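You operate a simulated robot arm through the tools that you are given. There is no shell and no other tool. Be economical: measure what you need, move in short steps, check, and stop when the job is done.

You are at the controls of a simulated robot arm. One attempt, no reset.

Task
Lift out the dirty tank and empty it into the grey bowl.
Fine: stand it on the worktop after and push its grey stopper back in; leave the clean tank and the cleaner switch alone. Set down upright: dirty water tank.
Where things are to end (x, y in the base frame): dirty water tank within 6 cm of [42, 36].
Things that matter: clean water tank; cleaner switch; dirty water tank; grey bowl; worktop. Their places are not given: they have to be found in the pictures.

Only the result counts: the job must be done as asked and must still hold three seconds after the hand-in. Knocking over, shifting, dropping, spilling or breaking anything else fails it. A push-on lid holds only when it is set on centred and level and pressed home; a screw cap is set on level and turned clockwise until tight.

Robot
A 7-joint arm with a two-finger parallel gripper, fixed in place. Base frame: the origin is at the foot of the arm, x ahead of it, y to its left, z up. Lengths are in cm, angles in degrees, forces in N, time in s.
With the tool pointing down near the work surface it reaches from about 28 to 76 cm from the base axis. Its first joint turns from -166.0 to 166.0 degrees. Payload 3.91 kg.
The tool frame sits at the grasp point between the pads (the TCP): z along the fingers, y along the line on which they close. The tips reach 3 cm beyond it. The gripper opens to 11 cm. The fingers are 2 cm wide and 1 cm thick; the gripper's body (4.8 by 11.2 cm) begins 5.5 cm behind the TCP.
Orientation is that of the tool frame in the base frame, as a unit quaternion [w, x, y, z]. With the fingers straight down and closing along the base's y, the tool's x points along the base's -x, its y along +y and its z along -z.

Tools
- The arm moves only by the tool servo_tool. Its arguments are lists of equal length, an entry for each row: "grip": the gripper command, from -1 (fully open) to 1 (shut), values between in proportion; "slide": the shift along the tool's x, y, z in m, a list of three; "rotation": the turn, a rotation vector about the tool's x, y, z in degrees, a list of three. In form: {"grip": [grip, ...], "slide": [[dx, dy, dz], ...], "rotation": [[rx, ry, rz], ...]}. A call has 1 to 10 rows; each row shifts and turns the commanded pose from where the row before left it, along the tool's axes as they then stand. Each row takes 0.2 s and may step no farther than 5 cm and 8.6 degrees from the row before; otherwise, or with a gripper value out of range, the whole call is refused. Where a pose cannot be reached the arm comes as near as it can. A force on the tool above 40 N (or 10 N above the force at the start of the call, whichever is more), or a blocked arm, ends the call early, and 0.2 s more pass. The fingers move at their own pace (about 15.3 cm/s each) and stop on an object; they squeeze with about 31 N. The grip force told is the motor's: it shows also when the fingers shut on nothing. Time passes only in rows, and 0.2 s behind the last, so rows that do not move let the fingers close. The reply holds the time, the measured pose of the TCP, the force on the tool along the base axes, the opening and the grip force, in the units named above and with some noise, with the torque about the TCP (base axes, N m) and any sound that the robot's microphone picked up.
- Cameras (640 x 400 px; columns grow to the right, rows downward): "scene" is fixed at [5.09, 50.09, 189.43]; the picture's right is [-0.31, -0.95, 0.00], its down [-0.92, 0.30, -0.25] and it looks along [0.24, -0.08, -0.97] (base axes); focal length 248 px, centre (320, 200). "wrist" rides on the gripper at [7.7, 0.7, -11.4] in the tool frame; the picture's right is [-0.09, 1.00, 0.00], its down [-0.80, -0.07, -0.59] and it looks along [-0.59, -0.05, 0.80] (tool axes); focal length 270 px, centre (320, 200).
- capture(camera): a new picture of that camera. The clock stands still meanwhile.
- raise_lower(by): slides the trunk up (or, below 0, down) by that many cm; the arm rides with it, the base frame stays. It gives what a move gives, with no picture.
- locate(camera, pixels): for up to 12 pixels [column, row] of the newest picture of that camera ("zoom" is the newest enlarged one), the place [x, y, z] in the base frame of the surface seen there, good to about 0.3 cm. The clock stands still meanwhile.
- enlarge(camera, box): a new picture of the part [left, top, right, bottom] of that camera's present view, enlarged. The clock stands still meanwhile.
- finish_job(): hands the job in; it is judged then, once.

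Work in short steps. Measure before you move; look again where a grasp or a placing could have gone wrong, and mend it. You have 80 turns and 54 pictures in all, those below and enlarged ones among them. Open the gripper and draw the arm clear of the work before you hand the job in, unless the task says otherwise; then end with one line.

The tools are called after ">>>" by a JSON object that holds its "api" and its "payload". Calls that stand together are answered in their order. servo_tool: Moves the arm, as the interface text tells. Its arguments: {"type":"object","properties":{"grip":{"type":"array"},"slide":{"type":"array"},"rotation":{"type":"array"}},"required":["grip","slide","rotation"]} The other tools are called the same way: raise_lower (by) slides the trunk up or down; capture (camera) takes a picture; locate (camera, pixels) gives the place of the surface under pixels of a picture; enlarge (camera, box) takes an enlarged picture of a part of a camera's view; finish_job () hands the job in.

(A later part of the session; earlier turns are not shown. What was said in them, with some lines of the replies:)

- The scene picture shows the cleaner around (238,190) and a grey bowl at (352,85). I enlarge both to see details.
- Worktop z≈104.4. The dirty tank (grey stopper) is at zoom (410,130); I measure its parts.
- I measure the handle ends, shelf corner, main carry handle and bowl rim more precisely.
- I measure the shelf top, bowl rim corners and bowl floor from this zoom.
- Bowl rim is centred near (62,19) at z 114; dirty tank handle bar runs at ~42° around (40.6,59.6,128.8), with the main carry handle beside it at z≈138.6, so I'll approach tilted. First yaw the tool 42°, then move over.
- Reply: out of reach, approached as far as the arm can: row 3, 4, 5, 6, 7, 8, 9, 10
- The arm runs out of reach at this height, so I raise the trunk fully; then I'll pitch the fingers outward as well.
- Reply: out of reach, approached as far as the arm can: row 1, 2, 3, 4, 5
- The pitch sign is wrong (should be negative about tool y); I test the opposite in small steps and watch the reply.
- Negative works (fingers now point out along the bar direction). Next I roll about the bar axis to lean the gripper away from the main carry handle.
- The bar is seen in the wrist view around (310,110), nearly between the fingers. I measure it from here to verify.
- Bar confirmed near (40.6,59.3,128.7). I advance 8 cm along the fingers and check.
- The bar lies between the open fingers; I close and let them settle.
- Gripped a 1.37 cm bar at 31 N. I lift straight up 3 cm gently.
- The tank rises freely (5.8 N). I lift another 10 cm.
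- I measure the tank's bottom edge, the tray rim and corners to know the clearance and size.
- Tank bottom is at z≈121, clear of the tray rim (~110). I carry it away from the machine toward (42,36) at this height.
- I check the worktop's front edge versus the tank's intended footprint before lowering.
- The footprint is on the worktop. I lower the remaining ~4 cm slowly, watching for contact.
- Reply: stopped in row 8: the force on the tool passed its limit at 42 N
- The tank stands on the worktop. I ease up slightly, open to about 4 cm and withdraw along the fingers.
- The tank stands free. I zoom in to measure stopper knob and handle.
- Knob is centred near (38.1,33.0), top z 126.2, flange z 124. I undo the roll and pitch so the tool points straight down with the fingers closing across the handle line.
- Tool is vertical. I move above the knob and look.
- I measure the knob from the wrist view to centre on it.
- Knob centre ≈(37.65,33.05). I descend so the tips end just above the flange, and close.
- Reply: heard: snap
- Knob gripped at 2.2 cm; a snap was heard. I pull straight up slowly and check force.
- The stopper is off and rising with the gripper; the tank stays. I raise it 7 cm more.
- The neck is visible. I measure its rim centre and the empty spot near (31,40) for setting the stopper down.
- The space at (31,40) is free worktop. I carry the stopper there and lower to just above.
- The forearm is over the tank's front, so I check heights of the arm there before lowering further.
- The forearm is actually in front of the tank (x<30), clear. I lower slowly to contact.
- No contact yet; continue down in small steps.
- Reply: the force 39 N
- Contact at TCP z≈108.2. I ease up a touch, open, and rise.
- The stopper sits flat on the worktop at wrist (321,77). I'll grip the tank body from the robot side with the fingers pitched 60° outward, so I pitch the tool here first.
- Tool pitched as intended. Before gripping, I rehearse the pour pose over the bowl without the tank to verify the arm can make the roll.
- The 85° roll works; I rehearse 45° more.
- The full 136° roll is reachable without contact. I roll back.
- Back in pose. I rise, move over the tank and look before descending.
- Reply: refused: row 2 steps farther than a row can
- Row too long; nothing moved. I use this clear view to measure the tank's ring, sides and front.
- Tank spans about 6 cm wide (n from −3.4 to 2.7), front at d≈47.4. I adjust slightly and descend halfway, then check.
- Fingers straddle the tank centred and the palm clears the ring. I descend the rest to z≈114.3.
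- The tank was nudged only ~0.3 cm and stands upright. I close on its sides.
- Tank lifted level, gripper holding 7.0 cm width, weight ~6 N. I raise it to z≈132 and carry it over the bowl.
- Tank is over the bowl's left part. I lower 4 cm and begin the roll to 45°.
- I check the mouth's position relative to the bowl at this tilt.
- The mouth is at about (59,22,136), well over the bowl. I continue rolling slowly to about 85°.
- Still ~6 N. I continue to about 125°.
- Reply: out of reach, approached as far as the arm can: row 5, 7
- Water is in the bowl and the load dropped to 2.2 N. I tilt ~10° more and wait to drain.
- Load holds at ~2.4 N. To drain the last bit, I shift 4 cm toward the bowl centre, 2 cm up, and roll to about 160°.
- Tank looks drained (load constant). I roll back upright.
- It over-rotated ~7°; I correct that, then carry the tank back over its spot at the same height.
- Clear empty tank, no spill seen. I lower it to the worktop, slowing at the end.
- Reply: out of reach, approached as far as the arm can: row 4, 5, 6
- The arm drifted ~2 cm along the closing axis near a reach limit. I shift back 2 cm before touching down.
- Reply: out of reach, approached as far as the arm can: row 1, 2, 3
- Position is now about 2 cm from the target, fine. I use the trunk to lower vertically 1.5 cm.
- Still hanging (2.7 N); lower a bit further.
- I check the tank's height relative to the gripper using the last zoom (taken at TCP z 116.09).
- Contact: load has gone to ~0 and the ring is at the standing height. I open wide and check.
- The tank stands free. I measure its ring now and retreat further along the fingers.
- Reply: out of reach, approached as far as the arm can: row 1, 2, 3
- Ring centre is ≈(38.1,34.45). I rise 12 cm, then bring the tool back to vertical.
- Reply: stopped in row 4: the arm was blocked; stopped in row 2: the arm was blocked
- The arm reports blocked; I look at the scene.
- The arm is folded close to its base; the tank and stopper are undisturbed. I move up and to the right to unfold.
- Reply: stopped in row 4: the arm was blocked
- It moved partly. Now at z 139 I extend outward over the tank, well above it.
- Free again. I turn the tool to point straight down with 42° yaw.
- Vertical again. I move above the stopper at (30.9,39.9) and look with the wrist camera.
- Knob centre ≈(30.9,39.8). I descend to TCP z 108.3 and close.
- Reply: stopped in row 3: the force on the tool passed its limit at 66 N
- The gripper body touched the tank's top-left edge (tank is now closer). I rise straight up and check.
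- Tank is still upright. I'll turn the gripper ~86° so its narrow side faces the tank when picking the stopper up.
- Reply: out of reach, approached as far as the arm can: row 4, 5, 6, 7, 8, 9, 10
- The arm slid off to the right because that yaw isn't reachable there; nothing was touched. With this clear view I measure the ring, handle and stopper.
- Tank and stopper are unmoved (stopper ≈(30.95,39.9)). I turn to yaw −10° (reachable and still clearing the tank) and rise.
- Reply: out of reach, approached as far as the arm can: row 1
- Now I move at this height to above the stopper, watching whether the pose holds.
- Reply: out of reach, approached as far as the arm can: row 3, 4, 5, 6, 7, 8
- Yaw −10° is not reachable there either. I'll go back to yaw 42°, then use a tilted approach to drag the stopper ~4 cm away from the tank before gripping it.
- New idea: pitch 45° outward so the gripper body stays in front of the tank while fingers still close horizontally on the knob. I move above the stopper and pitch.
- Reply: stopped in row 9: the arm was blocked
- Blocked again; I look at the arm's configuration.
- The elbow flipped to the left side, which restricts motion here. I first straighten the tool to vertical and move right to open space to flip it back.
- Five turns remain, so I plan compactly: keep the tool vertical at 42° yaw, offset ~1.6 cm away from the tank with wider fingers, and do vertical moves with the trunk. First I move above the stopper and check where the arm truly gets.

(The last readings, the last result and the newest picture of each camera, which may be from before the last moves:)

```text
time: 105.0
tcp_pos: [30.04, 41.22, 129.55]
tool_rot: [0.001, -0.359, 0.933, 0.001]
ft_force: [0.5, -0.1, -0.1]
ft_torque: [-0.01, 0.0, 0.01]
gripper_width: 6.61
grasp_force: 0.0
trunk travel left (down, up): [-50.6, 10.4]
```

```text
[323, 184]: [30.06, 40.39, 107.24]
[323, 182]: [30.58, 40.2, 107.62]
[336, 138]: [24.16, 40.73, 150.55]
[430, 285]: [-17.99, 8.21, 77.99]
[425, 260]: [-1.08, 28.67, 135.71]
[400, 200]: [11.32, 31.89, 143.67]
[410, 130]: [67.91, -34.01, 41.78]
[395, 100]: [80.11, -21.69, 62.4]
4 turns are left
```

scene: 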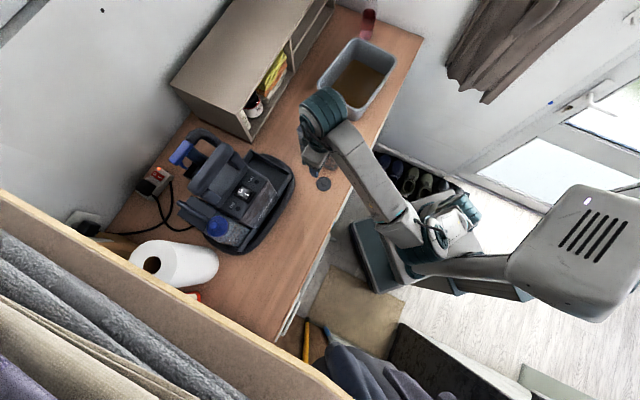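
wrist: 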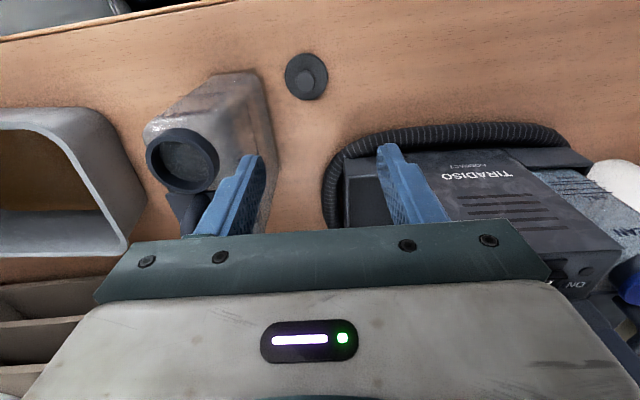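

The pose is exact here (30.04,41.22,129.55) and the stopper is in front of the fingers. I lower by trunk to 108.35, close gradually, raise, and hover over the neck with a check picture.

>>> {"api": "servo_tool", "payload": {"grip": [-0.2, -0.2], "slide": [[0.002, 0, 0], [0, 0, 0]], "rotation": [[0, 0, 0], [0, 0, 0]]}}

>>> {"api": "raise_lower", "payload": {"by": -21.2}}

>>> {"api": "servo_tool", "payload": {"grip": [-0.1, 0.0, 0.1, 0.2, 0.3, 0.4, 0.5, 1, 1, 1], "slide": [[0, 0, 0], [0, 0, 0], [0, 0, 0], [0, 0, 0], [0, 0, 0], [0, 0, 0], [0, 0, 0], [0, 0, 0], [0, 0, 0], [0, 0, 0]], "rotation": [[0, 0, 0], [0, 0, 0], [0, 0, 0], [0, 0, 0], [0, 0, 0], [0, 0, 0], [0, 0, 0], [0, 0, 0], [0, 0, 0], [0, 0, 0]]}}

>>> {"api": "raise_lower", "payload": {"by": 28.0}}

>>> {"api": "servo_tool", "payload": {"grip": [1, 1, 1, 1, 1, 1], "slide": [[-0.0042, -0.0265, 0], [-0.0042, -0.0265, 0], [-0.0042, -0.0265, 0], [-0.0042, -0.0265, 0], [0, 0, 0], [0, 0, 0]], "rotation": [[0, 0, 0], [0, 0, 0], [0, 0, 0], [0, 0, 0], [0, 0, 0], [0, 0, 0]]}}

>>> {"api": "enlarge", "payload": {"camera": "wrist", "box": [200, 60, 440, 230]}}

>>> {"api": "locate", "payload": {"camera": "zoom", "pixels": [[264, 95], [267, 95], [378, 95], [381, 95], [322, 40], [322, 44], [222, 190], [226, 190], [414, 190], [418, 190], [320, 128], [320, 132]]}}

>>> {"api": "enlarge", "payload": {"camera": "scene", "box": [290, 90, 362, 165]}}

```text
time: 105.6
tcp_pos: [29.97, 41.04, 129.47]
tool_rot: [0.001, -0.359, 0.933, 0.001]
ft_force: [-0.5, 0.5, -0.4]
ft_torque: [-0.01, 0.04, -0.01]
gripper_width: 6.61
grasp_force: 0.0
trunk travel left (down, up): [-50.6, 10.4]
```

```text
time: 107.9
tcp_pos: [29.83, 41.01, 108.29]
tool_rot: [0.001, -0.359, 0.933, 0.001]
ft_force: [-0.6, 0.4, 0.5]
ft_torque: [0.0, -0.01, 0.0]
gripper_width: 6.63
grasp_force: 0.1
trunk travel left (down, up): [-29.4, 31.6]
```

```text
time: 110.1
tcp_pos: [29.9, 41.12, 108.32]
tool_rot: [0.001, -0.36, 0.933, 0.001]
ft_force: [-0.3, -0.4, -0.3]
ft_torque: [-0.04, 0.01, 0.0]
gripper_width: 2.17
grasp_force: 30.6
trunk travel left (down, up): [-29.4, 31.6]
```

```text
time: 112.9
tcp_pos: [29.83, 41.12, 136.28]
tool_rot: [0.001, -0.359, 0.933, 0.001]
ft_force: [0.2, -0.7, 0.3]
ft_torque: [-0.01, 0.0, -0.03]
gripper_width: 2.16
grasp_force: 31.2
trunk travel left (down, up): [-57.4, 3.6]
```

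```text
time: 114.3
tcp_pos: [38.25, 34.33, 136.24]
tool_rot: [0.001, -0.358, 0.934, 0.001]
ft_force: [0.3, -0.3, 0.5]
ft_torque: [0.01, -0.02, 0.0]
gripper_width: 2.2
grasp_force: 31.1
trunk travel left (down, up): [-57.4, 3.6]
```

```text
2.35 times, centred on (320, 145) of wrist
```

zoom: 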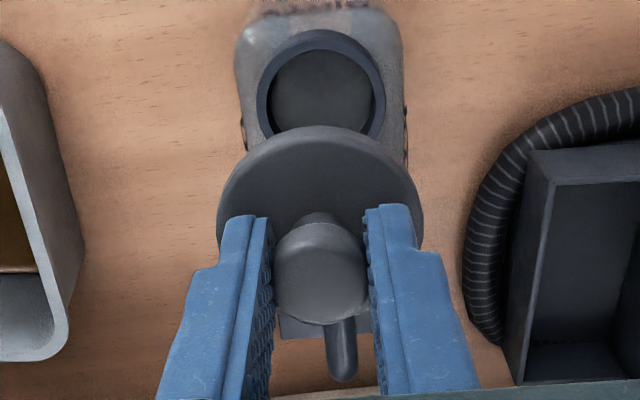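

```text
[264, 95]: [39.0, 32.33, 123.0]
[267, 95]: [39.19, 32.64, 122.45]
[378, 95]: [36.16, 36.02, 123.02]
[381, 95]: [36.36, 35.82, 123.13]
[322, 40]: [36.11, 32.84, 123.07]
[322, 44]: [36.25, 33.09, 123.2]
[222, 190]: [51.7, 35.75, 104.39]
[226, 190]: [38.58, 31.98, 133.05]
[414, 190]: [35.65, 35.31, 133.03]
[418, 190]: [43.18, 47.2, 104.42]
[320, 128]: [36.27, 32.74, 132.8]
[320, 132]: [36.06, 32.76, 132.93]
```

```text
5.33 times, centred on (326, 128) of scene
3 turns are left
```

zoom: 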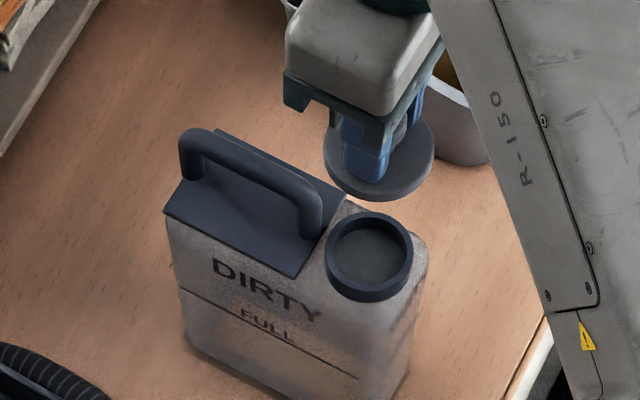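

The stopper is held level and centred as in the original hover; the neck is ~0.2 cm robotward. I correct, lower by trunk to just above, then press down in fine steps until the force stop.

>>> {"api": "servo_tool", "payload": {"grip": [1, 1], "slide": [[0.0018, 0.0003, 0], [0, 0, 0]], "rotation": [[0, 0, 0], [0, 0, 0]]}}

>>> {"api": "raise_lower", "payload": {"by": -8.4}}

>>> {"api": "servo_tool", "payload": {"grip": [1, 1, 1, 1, 1, 1, 1, 1, 1, 1], "slide": [[0, 0, 0.0015], [0, 0, 0.0015], [0, 0, 0.0015], [0, 0, 0.0015], [0, 0, 0.0015], [0, 0, 0.0015], [0, 0, 0.0015], [0, 0, 0.0015], [0, 0, 0.0015], [0, 0, 0.0015]], "rotation": [[0, 0, 0], [0, 0, 0], [0, 0, 0], [0, 0, 0], [0, 0, 0], [0, 0, 0], [0, 0, 0], [0, 0, 0], [0, 0, 0], [0, 0, 0]]}}

>>> {"api": "enlarge", "payload": {"camera": "wrist", "box": [200, 60, 440, 230]}}

```text
time: 114.9
tcp_pos: [37.96, 34.24, 136.18]
tool_rot: [0.001, -0.36, 0.933, 0.001]
ft_force: [-0.1, 0.3, -0.2]
ft_torque: [0.02, -0.03, -0.01]
gripper_width: 2.2
grasp_force: 31.2
trunk travel left (down, up): [-57.4, 3.6]
```

```text
time: 116.1
tcp_pos: [38.07, 34.3, 127.82]
tool_rot: [0.001, -0.359, 0.933, 0.001]
ft_force: [0.9, 0.8, -1.0]
ft_torque: [0.03, -0.05, 0.04]
gripper_width: 2.18
grasp_force: 31.4
trunk travel left (down, up): [-49.0, 12.0]
```

```text
time: 118.2
tcp_pos: [37.95, 34.22, 126.75]
tool_rot: [0.005, -0.359, 0.933, 0.002]
ft_force: [0.8, 3.0, 23.5]
ft_torque: [-0.07, 0.28, -0.01]
gripper_width: 2.21
grasp_force: 30.8
trunk travel left (down, up): [-49.0, 12.0]
stopped in row 10: the force on the tool passed its limit at 44 N (the readings are from after the stop); the commanded pose is now the measured one
```

```text
2.35 times, centred on (320, 145) of wrist
2 turns are left
```

zoom: 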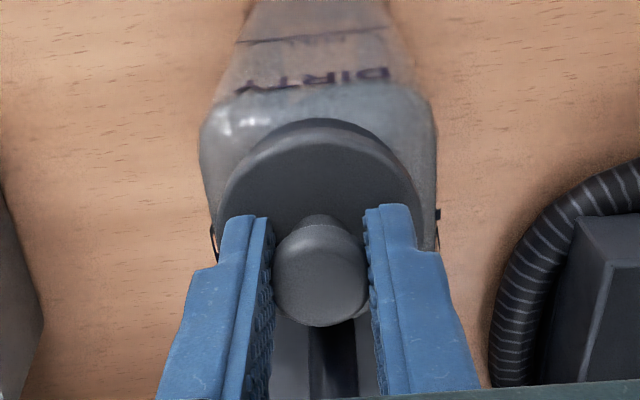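

The stopper looks seated exactly as at first (flange centred and level), pressed with 44 N. I press once more, release, rise, press the knob top with closed fingers, then draw clear and look.

>>> {"api": "servo_tool", "payload": {"grip": [1, 1, 1, 1, 1], "slide": [[0, 0, 0.002], [0, 0, 0.002], [0, 0, 0.002], [0, 0, 0.002], [0, 0, 0.002]], "rotation": [[0, 0, 0], [0, 0, 0], [0, 0, 0], [0, 0, 0], [0, 0, 0]]}}

>>> {"api": "servo_tool", "payload": {"grip": [1, 0.6, 0.45, 0.3, 0.3, 0.3], "slide": [[0, 0, -0.001], [0, 0, 0], [0, 0, 0], [0, 0, 0], [0, 0, 0], [0, 0, 0]], "rotation": [[0, 0, 0], [0, 0, 0], [0, 0, 0], [0, 0, 0], [0, 0, 0], [0, 0, 0]]}}

>>> {"api": "raise_lower", "payload": {"by": 8}}

>>> {"api": "servo_tool", "payload": {"grip": [1, 1, 1, 1], "slide": [[0, 0, 0], [0, 0, 0], [0, 0, 0], [0, 0, 0]], "rotation": [[0, 0, 0], [0, 0, 0], [0, 0, 0], [0, 0, 0]]}}

>>> {"api": "raise_lower", "payload": {"by": -4.5}}

>>> {"api": "servo_tool", "payload": {"grip": [1, 1, 1, 1, 1, 1, 1, 1, 1, 1], "slide": [[0, 0, 0.002], [0, 0, 0.002], [0, 0, 0.002], [0, 0, 0.002], [0, 0, 0.002], [0, 0, 0.002], [0, 0, 0.002], [0, 0, 0.002], [0, 0, 0.002], [0, 0, 0.002]], "rotation": [[0, 0, 0], [0, 0, 0], [0, 0, 0], [0, 0, 0], [0, 0, 0], [0, 0, 0], [0, 0, 0], [0, 0, 0], [0, 0, 0], [0, 0, 0]]}}

>>> {"api": "raise_lower", "payload": {"by": 8}}

>>> {"api": "servo_tool", "payload": {"grip": [0, -0.5, -1, -1, -1, -1], "slide": [[0.0206, -0.0306, -0.005], [0.0206, -0.0306, -0.005], [0.0206, -0.0306, -0.005], [0.0206, -0.0306, -0.005], [0.0206, -0.0306, -0.005], [0, 0, 0]], "rotation": [[0, 0, 0], [0, 0, 0], [0, 0, 0], [0, 0, 0], [0, 0, 0], [0, 0, 0]]}}

>>> {"api": "enlarge", "payload": {"camera": "scene", "box": [280, 80, 376, 190]}}

```text
time: 118.6
tcp_pos: [38.0, 34.15, 126.79]
tool_rot: [0.008, -0.359, 0.933, 0.002]
ft_force: [-0.3, 2.8, 21.9]
ft_torque: [-0.06, 0.33, -0.04]
gripper_width: 2.17
grasp_force: 30.6
trunk travel left (down, up): [-49.0, 12.0]
stopped in row 2: the force on the tool passed its limit at 45 N (the readings are from after the stop); the commanded pose is now the measured one
```

```text
time: 120.0
tcp_pos: [38.08, 34.12, 126.87]
tool_rot: [0.005, -0.359, 0.933, 0.002]
ft_force: [-1.2, 0.8, 9.2]
ft_torque: [0.03, 0.04, -0.02]
gripper_width: 3.64
grasp_force: 0.0
trunk travel left (down, up): [-49.0, 12.0]
```

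```text
time: 121.2
tcp_pos: [38.2, 34.05, 134.81]
tool_rot: [0.005, -0.359, 0.933, 0.002]
ft_force: [0.3, 0.2, -0.5]
ft_torque: [0.04, -0.01, 0.01]
gripper_width: 3.86
grasp_force: 0.0
trunk travel left (down, up): [-57.0, 4.0]
heard: snap
```

```text
time: 122.2
tcp_pos: [38.15, 34.17, 134.91]
tool_rot: [0.005, -0.359, 0.933, 0.002]
ft_force: [-0.1, 0.0, -0.1]
ft_torque: [0.01, 0.04, -0.02]
gripper_width: 0.0
grasp_force: 30.9
trunk travel left (down, up): [-57.0, 4.0]
```

```text
time: 123.0
tcp_pos: [38.17, 34.04, 130.29]
tool_rot: [0.005, -0.359, 0.933, 0.002]
ft_force: [-0.2, -0.6, 0.9]
ft_torque: [-0.02, -0.01, -0.04]
gripper_width: 0.0
grasp_force: 31.5
trunk travel left (down, up): [-52.5, 8.5]
```

```text
time: 124.9
tcp_pos: [38.17, 34.02, 129.2]
tool_rot: [0.01, -0.359, 0.933, 0.002]
ft_force: [0.5, 3.4, 20.4]
ft_torque: [0.07, 0.02, -0.01]
gripper_width: 0.0
grasp_force: 31.5
trunk travel left (down, up): [-52.5, 8.5]
stopped in row 9: the force on the tool passed its limit at 45 N (the readings are from after the stop); the commanded pose is now the measured one
```

```text
time: 126.1
tcp_pos: [38.23, 34.04, 136.91]
tool_rot: [0.008, -0.359, 0.933, 0.002]
ft_force: [0.5, -0.1, 0.0]
ft_torque: [0.0, 0.02, 0.0]
gripper_width: 0.0
grasp_force: 31.0
trunk travel left (down, up): [-60.5, 0.5]
```

```text
time: 127.5
tcp_pos: [40.73, 15.88, 139.3]
tool_rot: [0.009, -0.359, 0.933, 0.002]
ft_force: [0.6, -0.4, -0.4]
ft_torque: [-0.02, 0.0, 0.0]
gripper_width: 11.02
grasp_force: 0.1
trunk travel left (down, up): [-60.5, 0.5]
```

```text
3.64 times, centred on (328, 135) of scene
1 turns are left
```

zoom: 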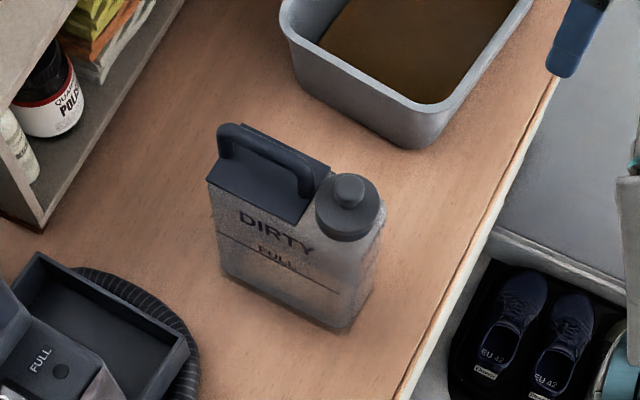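

The picture shows the tank upright and empty, with its stopper on level and centred. I pressed the stopper home again at 45 N. The arm is clear and open, so I hand in.

>>> {"api": "finish_job", "payload": {}}

```text
The job is handed in.
```

I emptied the dirty tank into the grey bowl, stood it upright near [42, 36] (about 2–3 cm off), pushed its stopper back in, and handed the job in.
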